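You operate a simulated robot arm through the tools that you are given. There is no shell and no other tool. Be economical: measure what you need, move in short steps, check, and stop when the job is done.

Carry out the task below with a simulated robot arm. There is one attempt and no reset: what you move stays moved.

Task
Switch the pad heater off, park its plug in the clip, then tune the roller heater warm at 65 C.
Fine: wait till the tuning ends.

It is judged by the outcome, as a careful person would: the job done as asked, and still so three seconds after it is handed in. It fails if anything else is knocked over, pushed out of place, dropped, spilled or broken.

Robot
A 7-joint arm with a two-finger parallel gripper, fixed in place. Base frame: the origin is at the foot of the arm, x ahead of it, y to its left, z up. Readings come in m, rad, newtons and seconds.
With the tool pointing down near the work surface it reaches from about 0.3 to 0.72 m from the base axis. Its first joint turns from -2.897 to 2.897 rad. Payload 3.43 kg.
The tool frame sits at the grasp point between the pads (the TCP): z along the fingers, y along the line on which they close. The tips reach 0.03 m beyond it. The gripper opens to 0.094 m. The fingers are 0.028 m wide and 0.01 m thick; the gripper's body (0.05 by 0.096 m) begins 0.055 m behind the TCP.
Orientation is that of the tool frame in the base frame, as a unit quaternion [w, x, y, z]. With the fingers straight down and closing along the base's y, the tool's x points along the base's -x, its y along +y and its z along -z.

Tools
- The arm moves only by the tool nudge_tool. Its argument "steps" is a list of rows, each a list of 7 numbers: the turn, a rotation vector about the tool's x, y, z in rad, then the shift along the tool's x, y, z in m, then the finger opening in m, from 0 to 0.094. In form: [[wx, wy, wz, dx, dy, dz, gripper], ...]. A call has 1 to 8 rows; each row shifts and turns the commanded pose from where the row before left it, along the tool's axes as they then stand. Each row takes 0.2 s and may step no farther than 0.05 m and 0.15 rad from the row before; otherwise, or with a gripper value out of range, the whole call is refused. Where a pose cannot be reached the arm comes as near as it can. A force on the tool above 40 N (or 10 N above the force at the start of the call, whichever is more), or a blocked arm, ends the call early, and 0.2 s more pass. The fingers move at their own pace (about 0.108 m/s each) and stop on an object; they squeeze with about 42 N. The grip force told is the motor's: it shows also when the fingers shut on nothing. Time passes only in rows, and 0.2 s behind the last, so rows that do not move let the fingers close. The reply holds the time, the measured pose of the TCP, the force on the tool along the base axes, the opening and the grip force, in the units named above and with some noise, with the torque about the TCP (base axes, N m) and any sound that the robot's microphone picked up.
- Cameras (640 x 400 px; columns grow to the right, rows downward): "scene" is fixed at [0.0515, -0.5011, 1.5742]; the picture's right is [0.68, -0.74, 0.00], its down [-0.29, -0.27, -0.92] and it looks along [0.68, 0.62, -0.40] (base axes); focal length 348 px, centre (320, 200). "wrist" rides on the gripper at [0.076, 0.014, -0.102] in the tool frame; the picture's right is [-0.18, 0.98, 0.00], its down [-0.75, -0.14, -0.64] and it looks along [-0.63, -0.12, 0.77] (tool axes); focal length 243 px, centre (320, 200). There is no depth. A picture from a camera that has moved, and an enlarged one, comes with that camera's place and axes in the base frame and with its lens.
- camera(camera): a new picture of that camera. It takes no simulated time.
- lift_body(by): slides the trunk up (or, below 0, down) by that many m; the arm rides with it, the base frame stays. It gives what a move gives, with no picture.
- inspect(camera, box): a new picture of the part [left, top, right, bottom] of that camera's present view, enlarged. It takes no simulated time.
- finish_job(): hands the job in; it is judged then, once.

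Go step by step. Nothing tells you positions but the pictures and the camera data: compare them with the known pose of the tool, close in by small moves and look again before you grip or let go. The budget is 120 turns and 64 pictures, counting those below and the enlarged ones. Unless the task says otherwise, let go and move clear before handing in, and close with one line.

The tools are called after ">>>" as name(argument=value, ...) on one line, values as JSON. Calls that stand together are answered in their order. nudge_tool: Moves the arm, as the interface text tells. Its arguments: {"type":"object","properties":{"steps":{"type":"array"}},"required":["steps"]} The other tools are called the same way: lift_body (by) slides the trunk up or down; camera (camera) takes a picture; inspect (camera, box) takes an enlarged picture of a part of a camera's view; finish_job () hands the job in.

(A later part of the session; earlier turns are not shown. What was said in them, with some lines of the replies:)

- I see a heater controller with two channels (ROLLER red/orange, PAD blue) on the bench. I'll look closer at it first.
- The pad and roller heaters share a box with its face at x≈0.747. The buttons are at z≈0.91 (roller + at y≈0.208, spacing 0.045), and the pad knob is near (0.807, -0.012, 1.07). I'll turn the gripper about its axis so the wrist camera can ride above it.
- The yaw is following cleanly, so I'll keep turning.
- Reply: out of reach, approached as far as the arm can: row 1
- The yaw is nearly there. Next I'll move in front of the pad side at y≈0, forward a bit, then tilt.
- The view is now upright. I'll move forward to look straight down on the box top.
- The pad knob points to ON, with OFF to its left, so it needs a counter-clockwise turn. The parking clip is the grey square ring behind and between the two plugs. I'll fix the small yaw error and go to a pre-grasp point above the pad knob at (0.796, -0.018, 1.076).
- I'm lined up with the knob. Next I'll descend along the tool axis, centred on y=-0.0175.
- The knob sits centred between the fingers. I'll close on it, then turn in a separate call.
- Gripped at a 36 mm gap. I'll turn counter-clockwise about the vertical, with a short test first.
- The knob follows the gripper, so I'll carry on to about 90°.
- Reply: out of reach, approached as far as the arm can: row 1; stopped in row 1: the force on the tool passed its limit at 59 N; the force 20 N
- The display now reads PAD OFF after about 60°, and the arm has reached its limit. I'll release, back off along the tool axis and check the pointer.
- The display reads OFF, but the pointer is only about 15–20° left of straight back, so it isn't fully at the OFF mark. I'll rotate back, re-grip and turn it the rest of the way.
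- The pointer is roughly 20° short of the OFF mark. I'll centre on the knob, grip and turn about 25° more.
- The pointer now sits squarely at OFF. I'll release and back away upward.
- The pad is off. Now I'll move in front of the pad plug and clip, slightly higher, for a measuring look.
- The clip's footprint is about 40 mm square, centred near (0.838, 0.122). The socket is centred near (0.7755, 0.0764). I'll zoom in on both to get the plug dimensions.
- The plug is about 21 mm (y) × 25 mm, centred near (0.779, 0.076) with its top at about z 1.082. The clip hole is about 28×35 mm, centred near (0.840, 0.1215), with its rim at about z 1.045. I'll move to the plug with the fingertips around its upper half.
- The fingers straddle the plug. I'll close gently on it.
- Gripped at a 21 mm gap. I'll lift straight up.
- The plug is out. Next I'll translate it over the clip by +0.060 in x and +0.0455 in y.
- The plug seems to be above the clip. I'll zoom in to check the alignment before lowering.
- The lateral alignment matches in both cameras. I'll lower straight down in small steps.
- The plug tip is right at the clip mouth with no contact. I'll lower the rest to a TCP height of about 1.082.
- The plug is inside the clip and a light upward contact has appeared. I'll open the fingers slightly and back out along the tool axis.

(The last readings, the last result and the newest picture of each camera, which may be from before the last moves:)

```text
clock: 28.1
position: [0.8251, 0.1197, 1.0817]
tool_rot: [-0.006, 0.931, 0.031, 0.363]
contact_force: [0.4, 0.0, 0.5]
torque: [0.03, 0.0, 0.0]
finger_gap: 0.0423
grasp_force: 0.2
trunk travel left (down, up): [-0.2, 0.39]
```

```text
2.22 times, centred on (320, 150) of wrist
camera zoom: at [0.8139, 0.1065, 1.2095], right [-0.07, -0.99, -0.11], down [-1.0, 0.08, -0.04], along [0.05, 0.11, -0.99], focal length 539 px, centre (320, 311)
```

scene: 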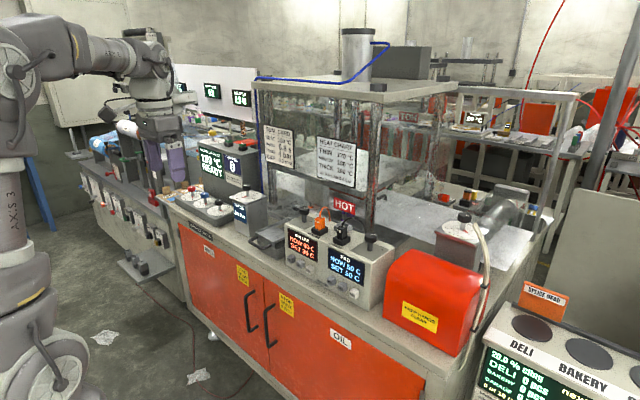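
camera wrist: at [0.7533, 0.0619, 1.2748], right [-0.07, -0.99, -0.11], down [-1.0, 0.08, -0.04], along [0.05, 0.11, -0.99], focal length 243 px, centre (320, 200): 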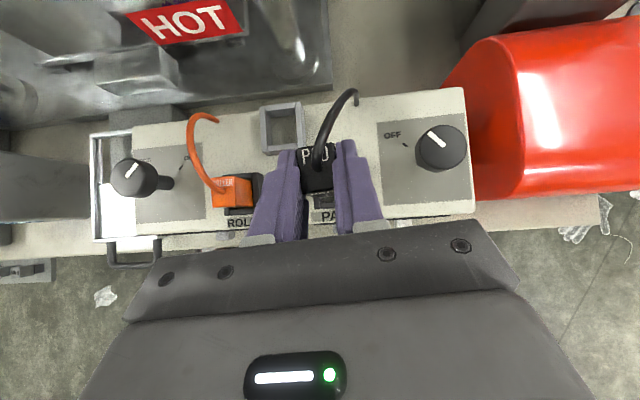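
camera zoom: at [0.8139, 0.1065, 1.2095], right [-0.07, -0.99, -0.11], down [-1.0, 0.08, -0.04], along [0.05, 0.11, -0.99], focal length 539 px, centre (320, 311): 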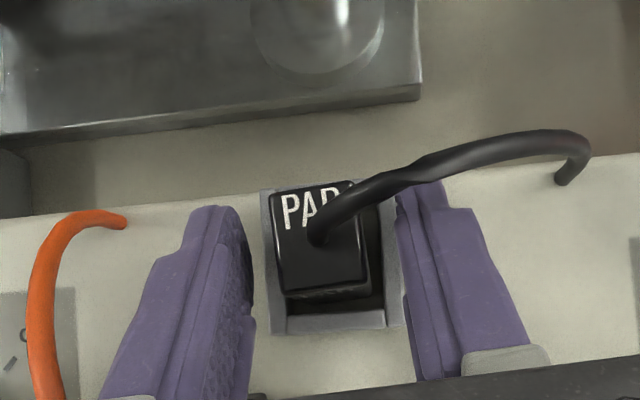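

>>> nudge_tool(steps=[[0, 0, 0, 0, 0, -0.03, 0.042], [0, 0, 0, 0, 0, -0.03, 0.042], [0, 0, 0, 0, 0, -0.04, 0.042], [0, 0, 0, 0, 0, -0.04, 0.042]])

>>> inspect(camera="scene", box=[270, 180, 400, 310])

>>> camera(camera="wrist")

```text
clock: 29.1
position: [0.7299, 0.1133, 1.1877]
tool_rot: [-0.007, 0.931, 0.032, 0.363]
contact_force: [-0.5, 0.3, 0.0]
torque: [0.01, -0.03, -0.02]
finger_gap: 0.0417
grasp_force: 0.1
trunk travel left (down, up): [-0.2, 0.39]
```

```text
3.08 times, centred on (335, 245) of scene
camera zoom: at [0.0515, -0.5011, 1.5742], right [0.68, -0.74, 0.0], down [-0.29, -0.27, -0.92], along [0.68, 0.62, -0.4], focal length 1072 px, centre (274, 62)
```

zoom: 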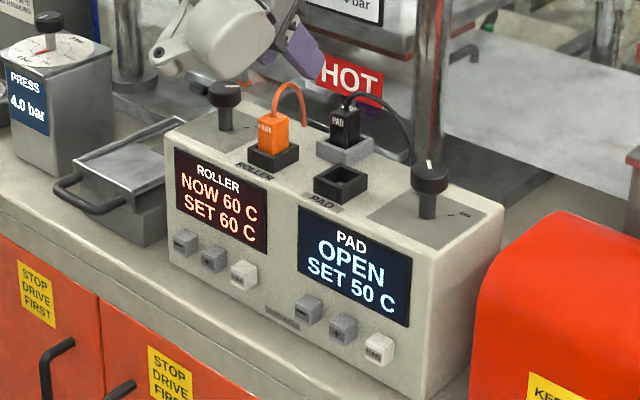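

```text
23 pictures are left
camera wrist: at [0.7181, 0.0998, 1.3143], right [-0.07, -0.99, -0.11], down [-1.0, 0.08, -0.04], along [0.05, 0.11, -0.99], focal length 243 px, centre (320, 200)
```

wrist: 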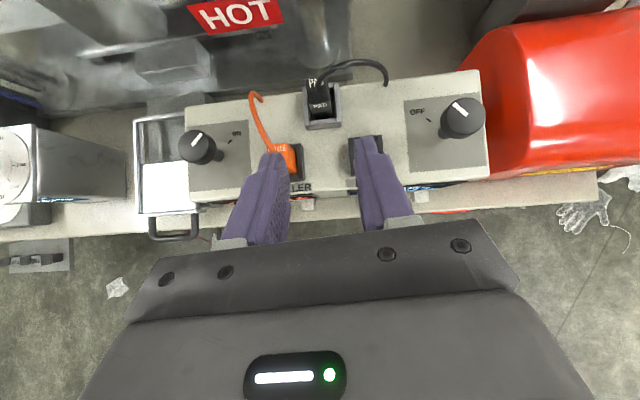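

The plug is parked upright in the clip and PAD reads OPEN. Next come the roller buttons. I'll close the fingers, back off and go down to a stand-off in front of the roller "+" button at (0.735, 0.208, 0.91).

>>> nudge_tool(steps=[[0, 0, 0, -0.0204, -0.0335, -0.0191, 0.0], [0, 0, 0, -0.0204, -0.0335, -0.0191, 0.0], [0, 0, 0, -0.0204, -0.0335, -0.0191, 0.0], [0, 0, 0, -0.0324, 0, 0.0354, 0.0], [0, 0, 0, -0.0324, 0, 0.0354, 0.0], [0, 0, 0, -0.0324, 0, 0.0354, 0.0], [0, 0, 0, -0.0324, 0, 0.0354, 0.0], [0, 0, 0, -0.0324, 0, 0.0354, 0.0]])

>>> camera(camera="wrist")

>>> camera(camera="scene")

```text
clock: 30.9
position: [0.6424, 0.2079, 0.9459]
tool_rot: [-0.007, 0.931, 0.031, 0.363]
contact_force: [-0.2, 0.3, -0.1]
torque: [0.03, 0.01, 0.03]
finger_gap: 0.0002
grasp_force: 33.1
trunk travel left (down, up): [-0.2, 0.39]
```

```text
22 pictures are left
camera wrist: at [0.631, 0.1939, 1.0734], right [-0.07, -0.99, -0.11], down [-1.0, 0.08, -0.04], along [0.05, 0.11, -0.99], focal length 243 px, centre (320, 200)
```

wrist: 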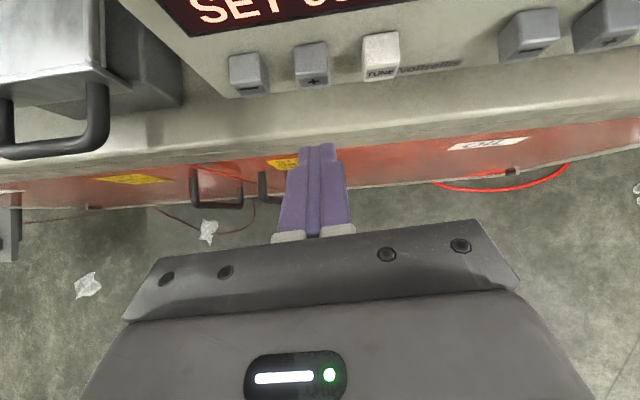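

```text
21 pictures are left
```

scene: 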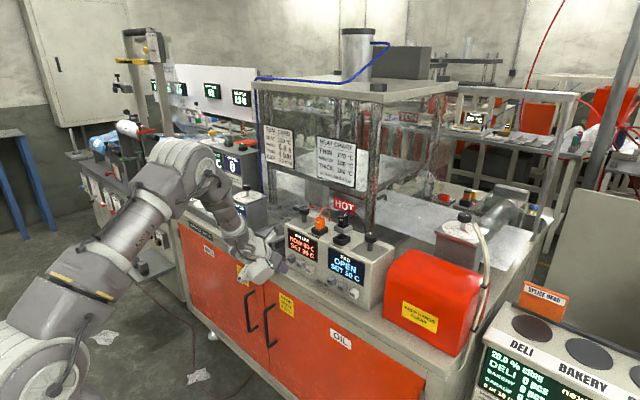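

The scene camera can read the displays, and "+" is at y≈0.209 with TUNE at y≈0.164. I'll move close to the "+" button, then creep in.

>>> nudge_tool(steps=[[0, 0, 0, 0.008, 0.001, 0.0229, 0], [0, 0, 0, 0.008, 0.001, 0.0229, 0]])

>>> camera(camera="wrist")

```text
clock: 31.6
position: [0.6845, 0.2078, 0.9225]
tool_rot: [-0.007, 0.932, 0.03, 0.362]
contact_force: [0.1, 0.0, 0.2]
torque: [0.01, -0.01, 0.01]
finger_gap: 0.0
grasp_force: 32.9
trunk travel left (down, up): [-0.2, 0.39]
```

```text
20 pictures are left
camera wrist: at [0.6735, 0.1941, 1.0498], right [-0.07, -0.99, -0.11], down [-1.0, 0.08, -0.04], along [0.05, 0.11, -0.99], focal length 243 px, centre (320, 200)
```

wrist: 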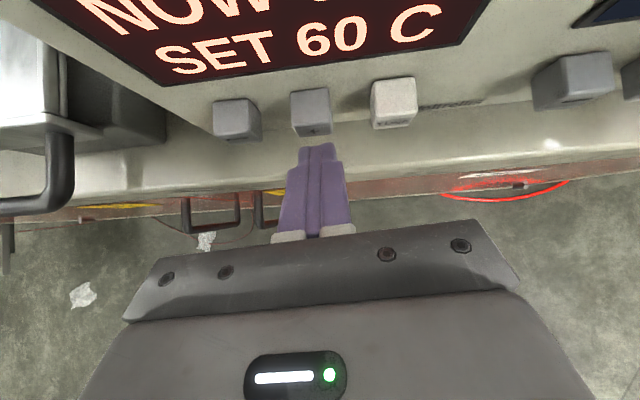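

>>> nudge_tool(steps=[[0, 0, 0, 0.0029, -0.0017, 0.0027, 0], [0, 0, 0, 0.0029, 0.0003, 0.0027, 0], [0, 0, 0, 0.0029, 0.0003, 0.0027, 0]])

>>> inspect(camera="scene", box=[270, 210, 370, 310])

```text
clock: 32.4
position: [0.6935, 0.21, 0.9229]
tool_rot: [-0.008, 0.932, 0.032, 0.362]
contact_force: [-18.0, -3.6, 0.7]
torque: [-0.08, 0.2, -0.1]
finger_gap: 0.0
grasp_force: 33.4
trunk travel left (down, up): [-0.2, 0.39]
heard: click
```

```text
4.00 times, centred on (320, 260) of scene
camera zoom: at [0.0515, -0.5011, 1.5742], right [0.68, -0.74, 0.0], down [-0.29, -0.27, -0.92], along [0.68, 0.62, -0.4], focal length 1394 px, centre (320, -40)
```

zoom: 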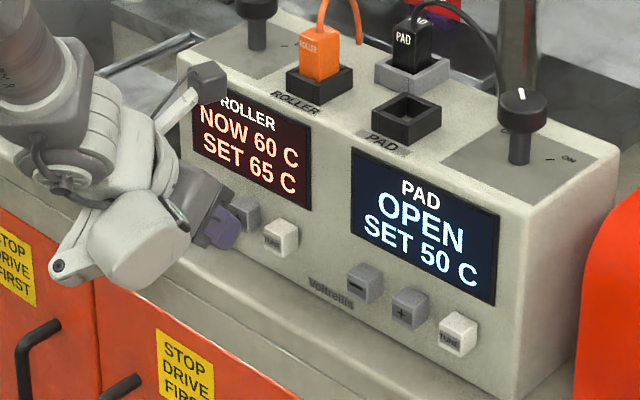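

One click and SET reads 65 C. I'll back off at once and slide over to TUNE, letting the roller warm up.

>>> nudge_tool(steps=[[0, 0, 0, -0.0147, -0.0013, -0.0135, 0], [0, 0, 0, 0, 0.0225, 0, 0], [0, 0, 0, 0, 0.0225, 0, 0], [0, 0, 0, 0, 0, 0, 0], [0, 0, 0, 0, 0, 0, 0], [0, 0, 0, 0, 0, 0, 0], [0, 0, 0, 0, 0, 0, 0]])

>>> inspect(camera="scene", box=[270, 210, 370, 310])

>>> camera(camera="wrist")

```text
clock: 34.0
position: [0.6793, 0.1651, 0.9238]
tool_rot: [-0.007, 0.932, 0.03, 0.362]
contact_force: [0.7, 0.3, 0.2]
torque: [-0.02, 0.0, -0.01]
finger_gap: 0.0
grasp_force: 33.4
trunk travel left (down, up): [-0.2, 0.39]
```

```text
4.00 times, centred on (320, 260) of scene
camera zoom: at [0.0515, -0.5011, 1.5742], right [0.68, -0.74, 0.0], down [-0.29, -0.27, -0.92], along [0.68, 0.62, -0.4], focal length 1394 px, centre (320, -40)
```

zoom: 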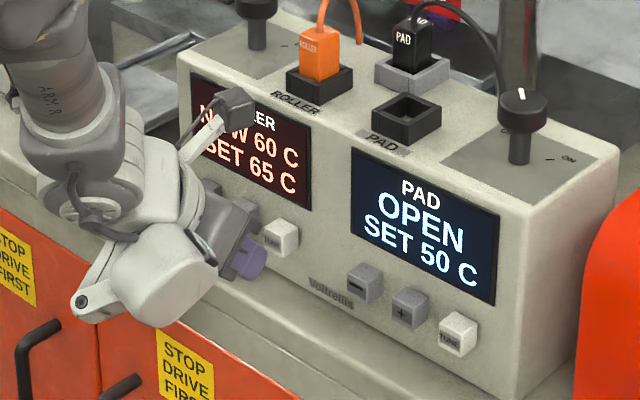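

```text
17 pictures are left
camera wrist: at [0.667, 0.1512, 1.0508], right [-0.07, -0.99, -0.11], down [-1.0, 0.08, -0.04], along [0.05, 0.11, -0.99], focal length 243 px, centre (320, 200)
```

wrist: 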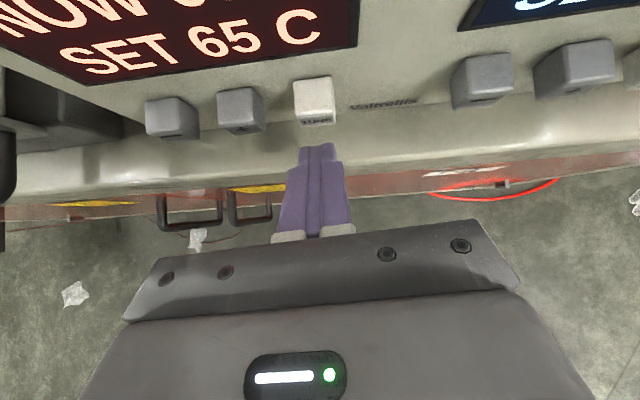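

The tip is aligned with TUNE. NOW still reads 60 C, so I'll wait for the roller to reach 65 C before tuning warm.

>>> nudge_tool(steps=[[0, 0, 0, 0, 0, 0, 0], [0, 0, 0, 0, 0, 0, 0], [0, 0, 0, 0, 0, 0, 0], [0, 0, 0, 0, 0, 0, 0], [0, 0, 0, 0, 0, 0, 0], [0, 0, 0, 0, 0, 0, 0], [0, 0, 0, 0, 0, 0, 0], [0, 0, 0, 0, 0, 0, 0]])

>>> nudge_tool(steps=[[0, 0, 0, 0, 0, 0, 0], [0, 0, 0, 0, 0, 0, 0], [0, 0, 0, 0, 0, 0, 0], [0, 0, 0, 0, 0, 0, 0], [0, 0, 0, 0, 0, 0, 0], [0, 0, 0, 0, 0, 0, 0], [0, 0, 0, 0, 0, 0, 0], [0, 0, 0, 0, 0, 0, 0]])

>>> nudge_tool(steps=[[0, 0, 0, 0, 0, 0, 0], [0, 0, 0, 0, 0, 0, 0], [0, 0, 0, 0, 0, 0, 0], [0, 0, 0, 0, 0, 0, 0], [0, 0, 0, 0, 0, 0, 0], [0, 0, 0, 0, 0, 0, 0], [0, 0, 0, 0, 0, 0, 0], [0, 0, 0, 0, 0, 0, 0]])

>>> inspect(camera="scene", box=[270, 210, 370, 310])

```text
clock: 35.8
position: [0.6788, 0.1652, 0.9245]
tool_rot: [-0.006, 0.932, 0.031, 0.362]
contact_force: [0.2, 0.5, 0.3]
torque: [0.01, 0.0, -0.03]
finger_gap: 0.0001
grasp_force: 33.1
trunk travel left (down, up): [-0.2, 0.39]
```

```text
clock: 37.5
position: [0.6776, 0.1653, 0.9233]
tool_rot: [-0.006, 0.932, 0.031, 0.362]
contact_force: [-0.1, 0.8, 0.1]
torque: [0.02, 0.02, 0.0]
finger_gap: 0.0
grasp_force: 32.6
trunk travel left (down, up): [-0.2, 0.39]
```

```text
clock: 39.4
position: [0.6787, 0.1652, 0.9231]
tool_rot: [-0.007, 0.931, 0.03, 0.363]
contact_force: [0.3, -0.4, -0.4]
torque: [0.01, -0.04, 0.0]
finger_gap: 0.0001
grasp_force: 32.9
trunk travel left (down, up): [-0.2, 0.39]
```

```text
4.00 times, centred on (320, 260) of scene
camera zoom: at [0.0515, -0.5011, 1.5742], right [0.68, -0.74, 0.0], down [-0.29, -0.27, -0.92], along [0.68, 0.62, -0.4], focal length 1394 px, centre (320, -40)
```

zoom: 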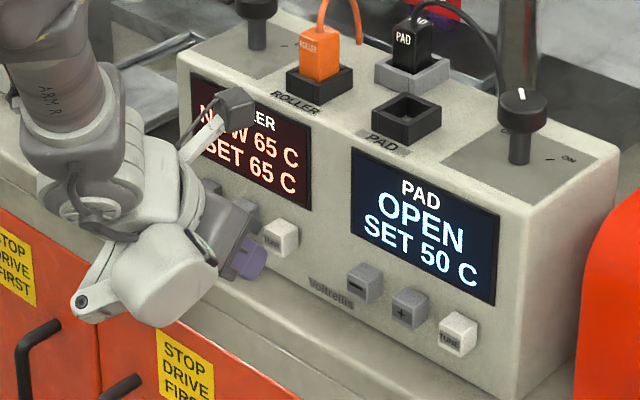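

NOW reads 65 C. I'll press TUNE.

>>> nudge_tool(steps=[[0, 0, 0, 0.0037, 0.0003, 0.0034, 0], [0, 0, 0, 0.0037, 0.0003, 0.0034, 0], [0, 0, 0, 0.0029, 0.0003, 0.0027, 0], [0, 0, 0, 0.0029, 0.0003, 0.0027, 0]])

>>> inspect(camera="scene", box=[270, 210, 370, 310])

```text
clock: 40.4
position: [0.694, 0.165, 0.9232]
tool_rot: [-0.007, 0.932, 0.032, 0.362]
contact_force: [-18.3, -3.5, 2.0]
torque: [0.0, 0.2, -0.06]
finger_gap: 0.0
grasp_force: 32.5
trunk travel left (down, up): [-0.2, 0.39]
heard: click
```

```text
4.00 times, centred on (320, 260) of scene
camera zoom: at [0.0515, -0.5011, 1.5742], right [0.68, -0.74, 0.0], down [-0.29, -0.27, -0.92], along [0.68, 0.62, -0.4], focal length 1394 px, centre (320, -40)
```

zoom: 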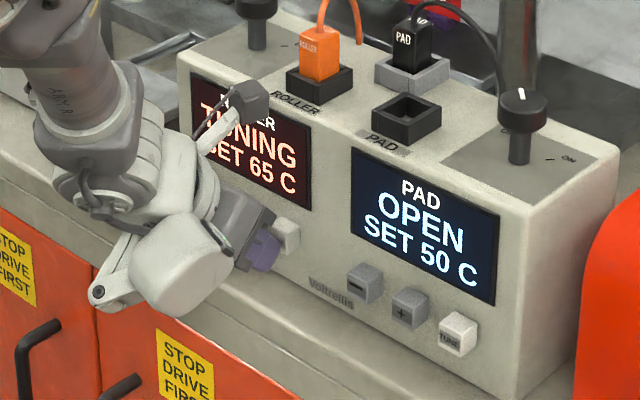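

TUNING is showing. I'll back well clear and wait for it to end.

>>> nudge_tool(steps=[[0, 0, 0, -0.0294, -0.0026, -0.027, 0], [0, 0, 0, -0.0294, -0.0026, -0.027, 0], [0, 0, 0, -0.0294, -0.0026, -0.027, 0], [0, 0, 0, 0, 0, 0, 0], [0, 0, 0, 0, 0, 0, 0], [0, 0, 0, 0, 0, 0, 0], [0, 0, 0, 0, 0, 0, 0], [0, 0, 0, 0, 0, 0, 0]])

>>> nudge_tool(steps=[[0, 0, 0, 0, 0, 0, 0], [0, 0, 0, 0, 0, 0, 0], [0, 0, 0, 0, 0, 0, 0], [0, 0, 0, 0, 0, 0, 0], [0, 0, 0, 0, 0, 0, 0], [0, 0, 0, 0, 0, 0, 0], [0, 0, 0, 0, 0, 0, 0], [0, 0, 0, 0, 0, 0, 0]])

>>> nudge_tool(steps=[[0, 0, 0, 0, 0, 0, 0], [0, 0, 0, 0, 0, 0, 0], [0, 0, 0, 0, 0, 0, 0], [0, 0, 0, 0, 0, 0, 0], [0, 0, 0, 0, 0, 0, 0], [0, 0, 0, 0, 0, 0, 0], [0, 0, 0, 0, 0, 0, 0], [0, 0, 0, 0, 0, 0, 0]])

>>> nudge_tool(steps=[[0, 0, 0, 0, 0, 0, 0], [0, 0, 0, 0, 0, 0, 0], [0, 0, 0, 0, 0, 0, 0], [0, 0, 0, 0, 0, 0, 0], [0, 0, 0, 0, 0, 0, 0], [0, 0, 0, 0, 0, 0, 0], [0, 0, 0, 0, 0, 0, 0], [0, 0, 0, 0, 0, 0, 0]])

>>> inspect(camera="scene", box=[270, 190, 390, 310])

```text
clock: 42.1
position: [0.576, 0.1633, 0.9238]
tool_rot: [-0.007, 0.931, 0.031, 0.363]
contact_force: [-0.5, 0.0, -0.1]
torque: [0.03, -0.02, 0.01]
finger_gap: 0.0
grasp_force: 33.3
trunk travel left (down, up): [-0.2, 0.39]
```

```text
clock: 44.0
position: [0.5768, 0.1639, 0.9238]
tool_rot: [-0.007, 0.931, 0.031, 0.363]
contact_force: [0.7, -0.1, 0.0]
torque: [-0.04, -0.03, -0.01]
finger_gap: 0.0
grasp_force: 33.0
trunk travel left (down, up): [-0.2, 0.39]
```

```text
clock: 45.8
position: [0.5777, 0.1633, 0.9224]
tool_rot: [-0.006, 0.931, 0.031, 0.363]
contact_force: [-0.6, -0.1, -0.2]
torque: [-0.03, -0.06, -0.02]
finger_gap: 0.0001
grasp_force: 32.8
trunk travel left (down, up): [-0.2, 0.39]
```

```text
clock: 47.5
position: [0.5774, 0.1648, 0.9238]
tool_rot: [-0.007, 0.931, 0.031, 0.363]
contact_force: [-0.6, 0.5, 0.6]
torque: [-0.07, -0.04, -0.01]
finger_gap: 0.0
grasp_force: 33.0
trunk travel left (down, up): [-0.2, 0.39]
```

```text
3.33 times, centred on (330, 250) of scene
camera zoom: at [0.0515, -0.5011, 1.5742], right [0.68, -0.74, 0.0], down [-0.29, -0.27, -0.92], along [0.68, 0.62, -0.4], focal length 1162 px, centre (287, 33)
```

zoom: 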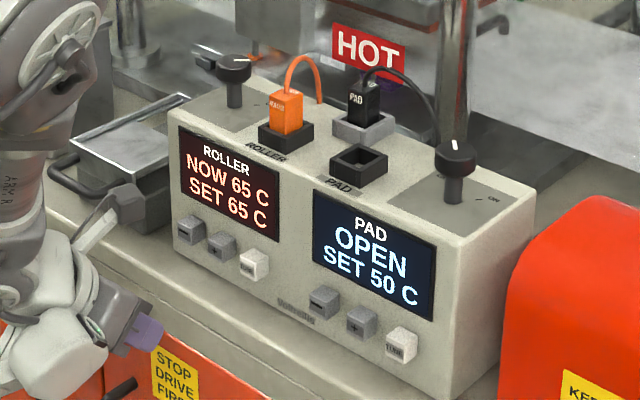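

Tuning has ended and the roller shows NOW 65 / SET 65. I'll take one last close look at the parked plug.

>>> inspect(camera="scene", box=[315, 195, 365, 245])

```text
8.00 times, centred on (340, 220) of scene
camera zoom: at [0.0515, -0.5011, 1.5742], right [0.68, -0.74, 0.0], down [-0.29, -0.27, -0.92], along [0.68, 0.62, -0.4], focal length 2788 px, centre (160, 40)
```

zoom: 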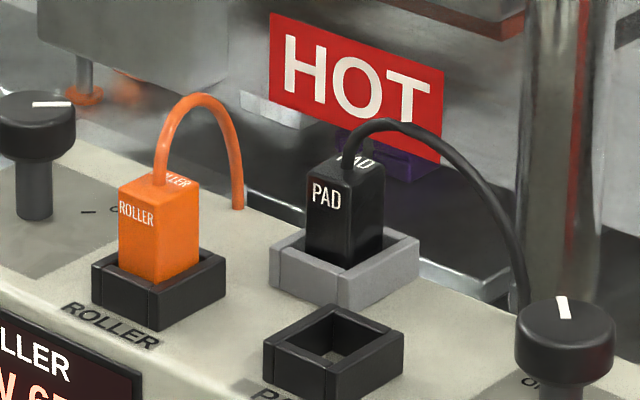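

The plug stands upright in the clip, the pad is off, the roller is tuned at 65 C and the arm is clear, so I'm handing in.

>>> finish_job()

```text
The job is handed in.
```

The pad heater is off, its plug is parked in the clip, and the roller heater was tuned at 65 C from warm, with the tuning finished before I handed in.
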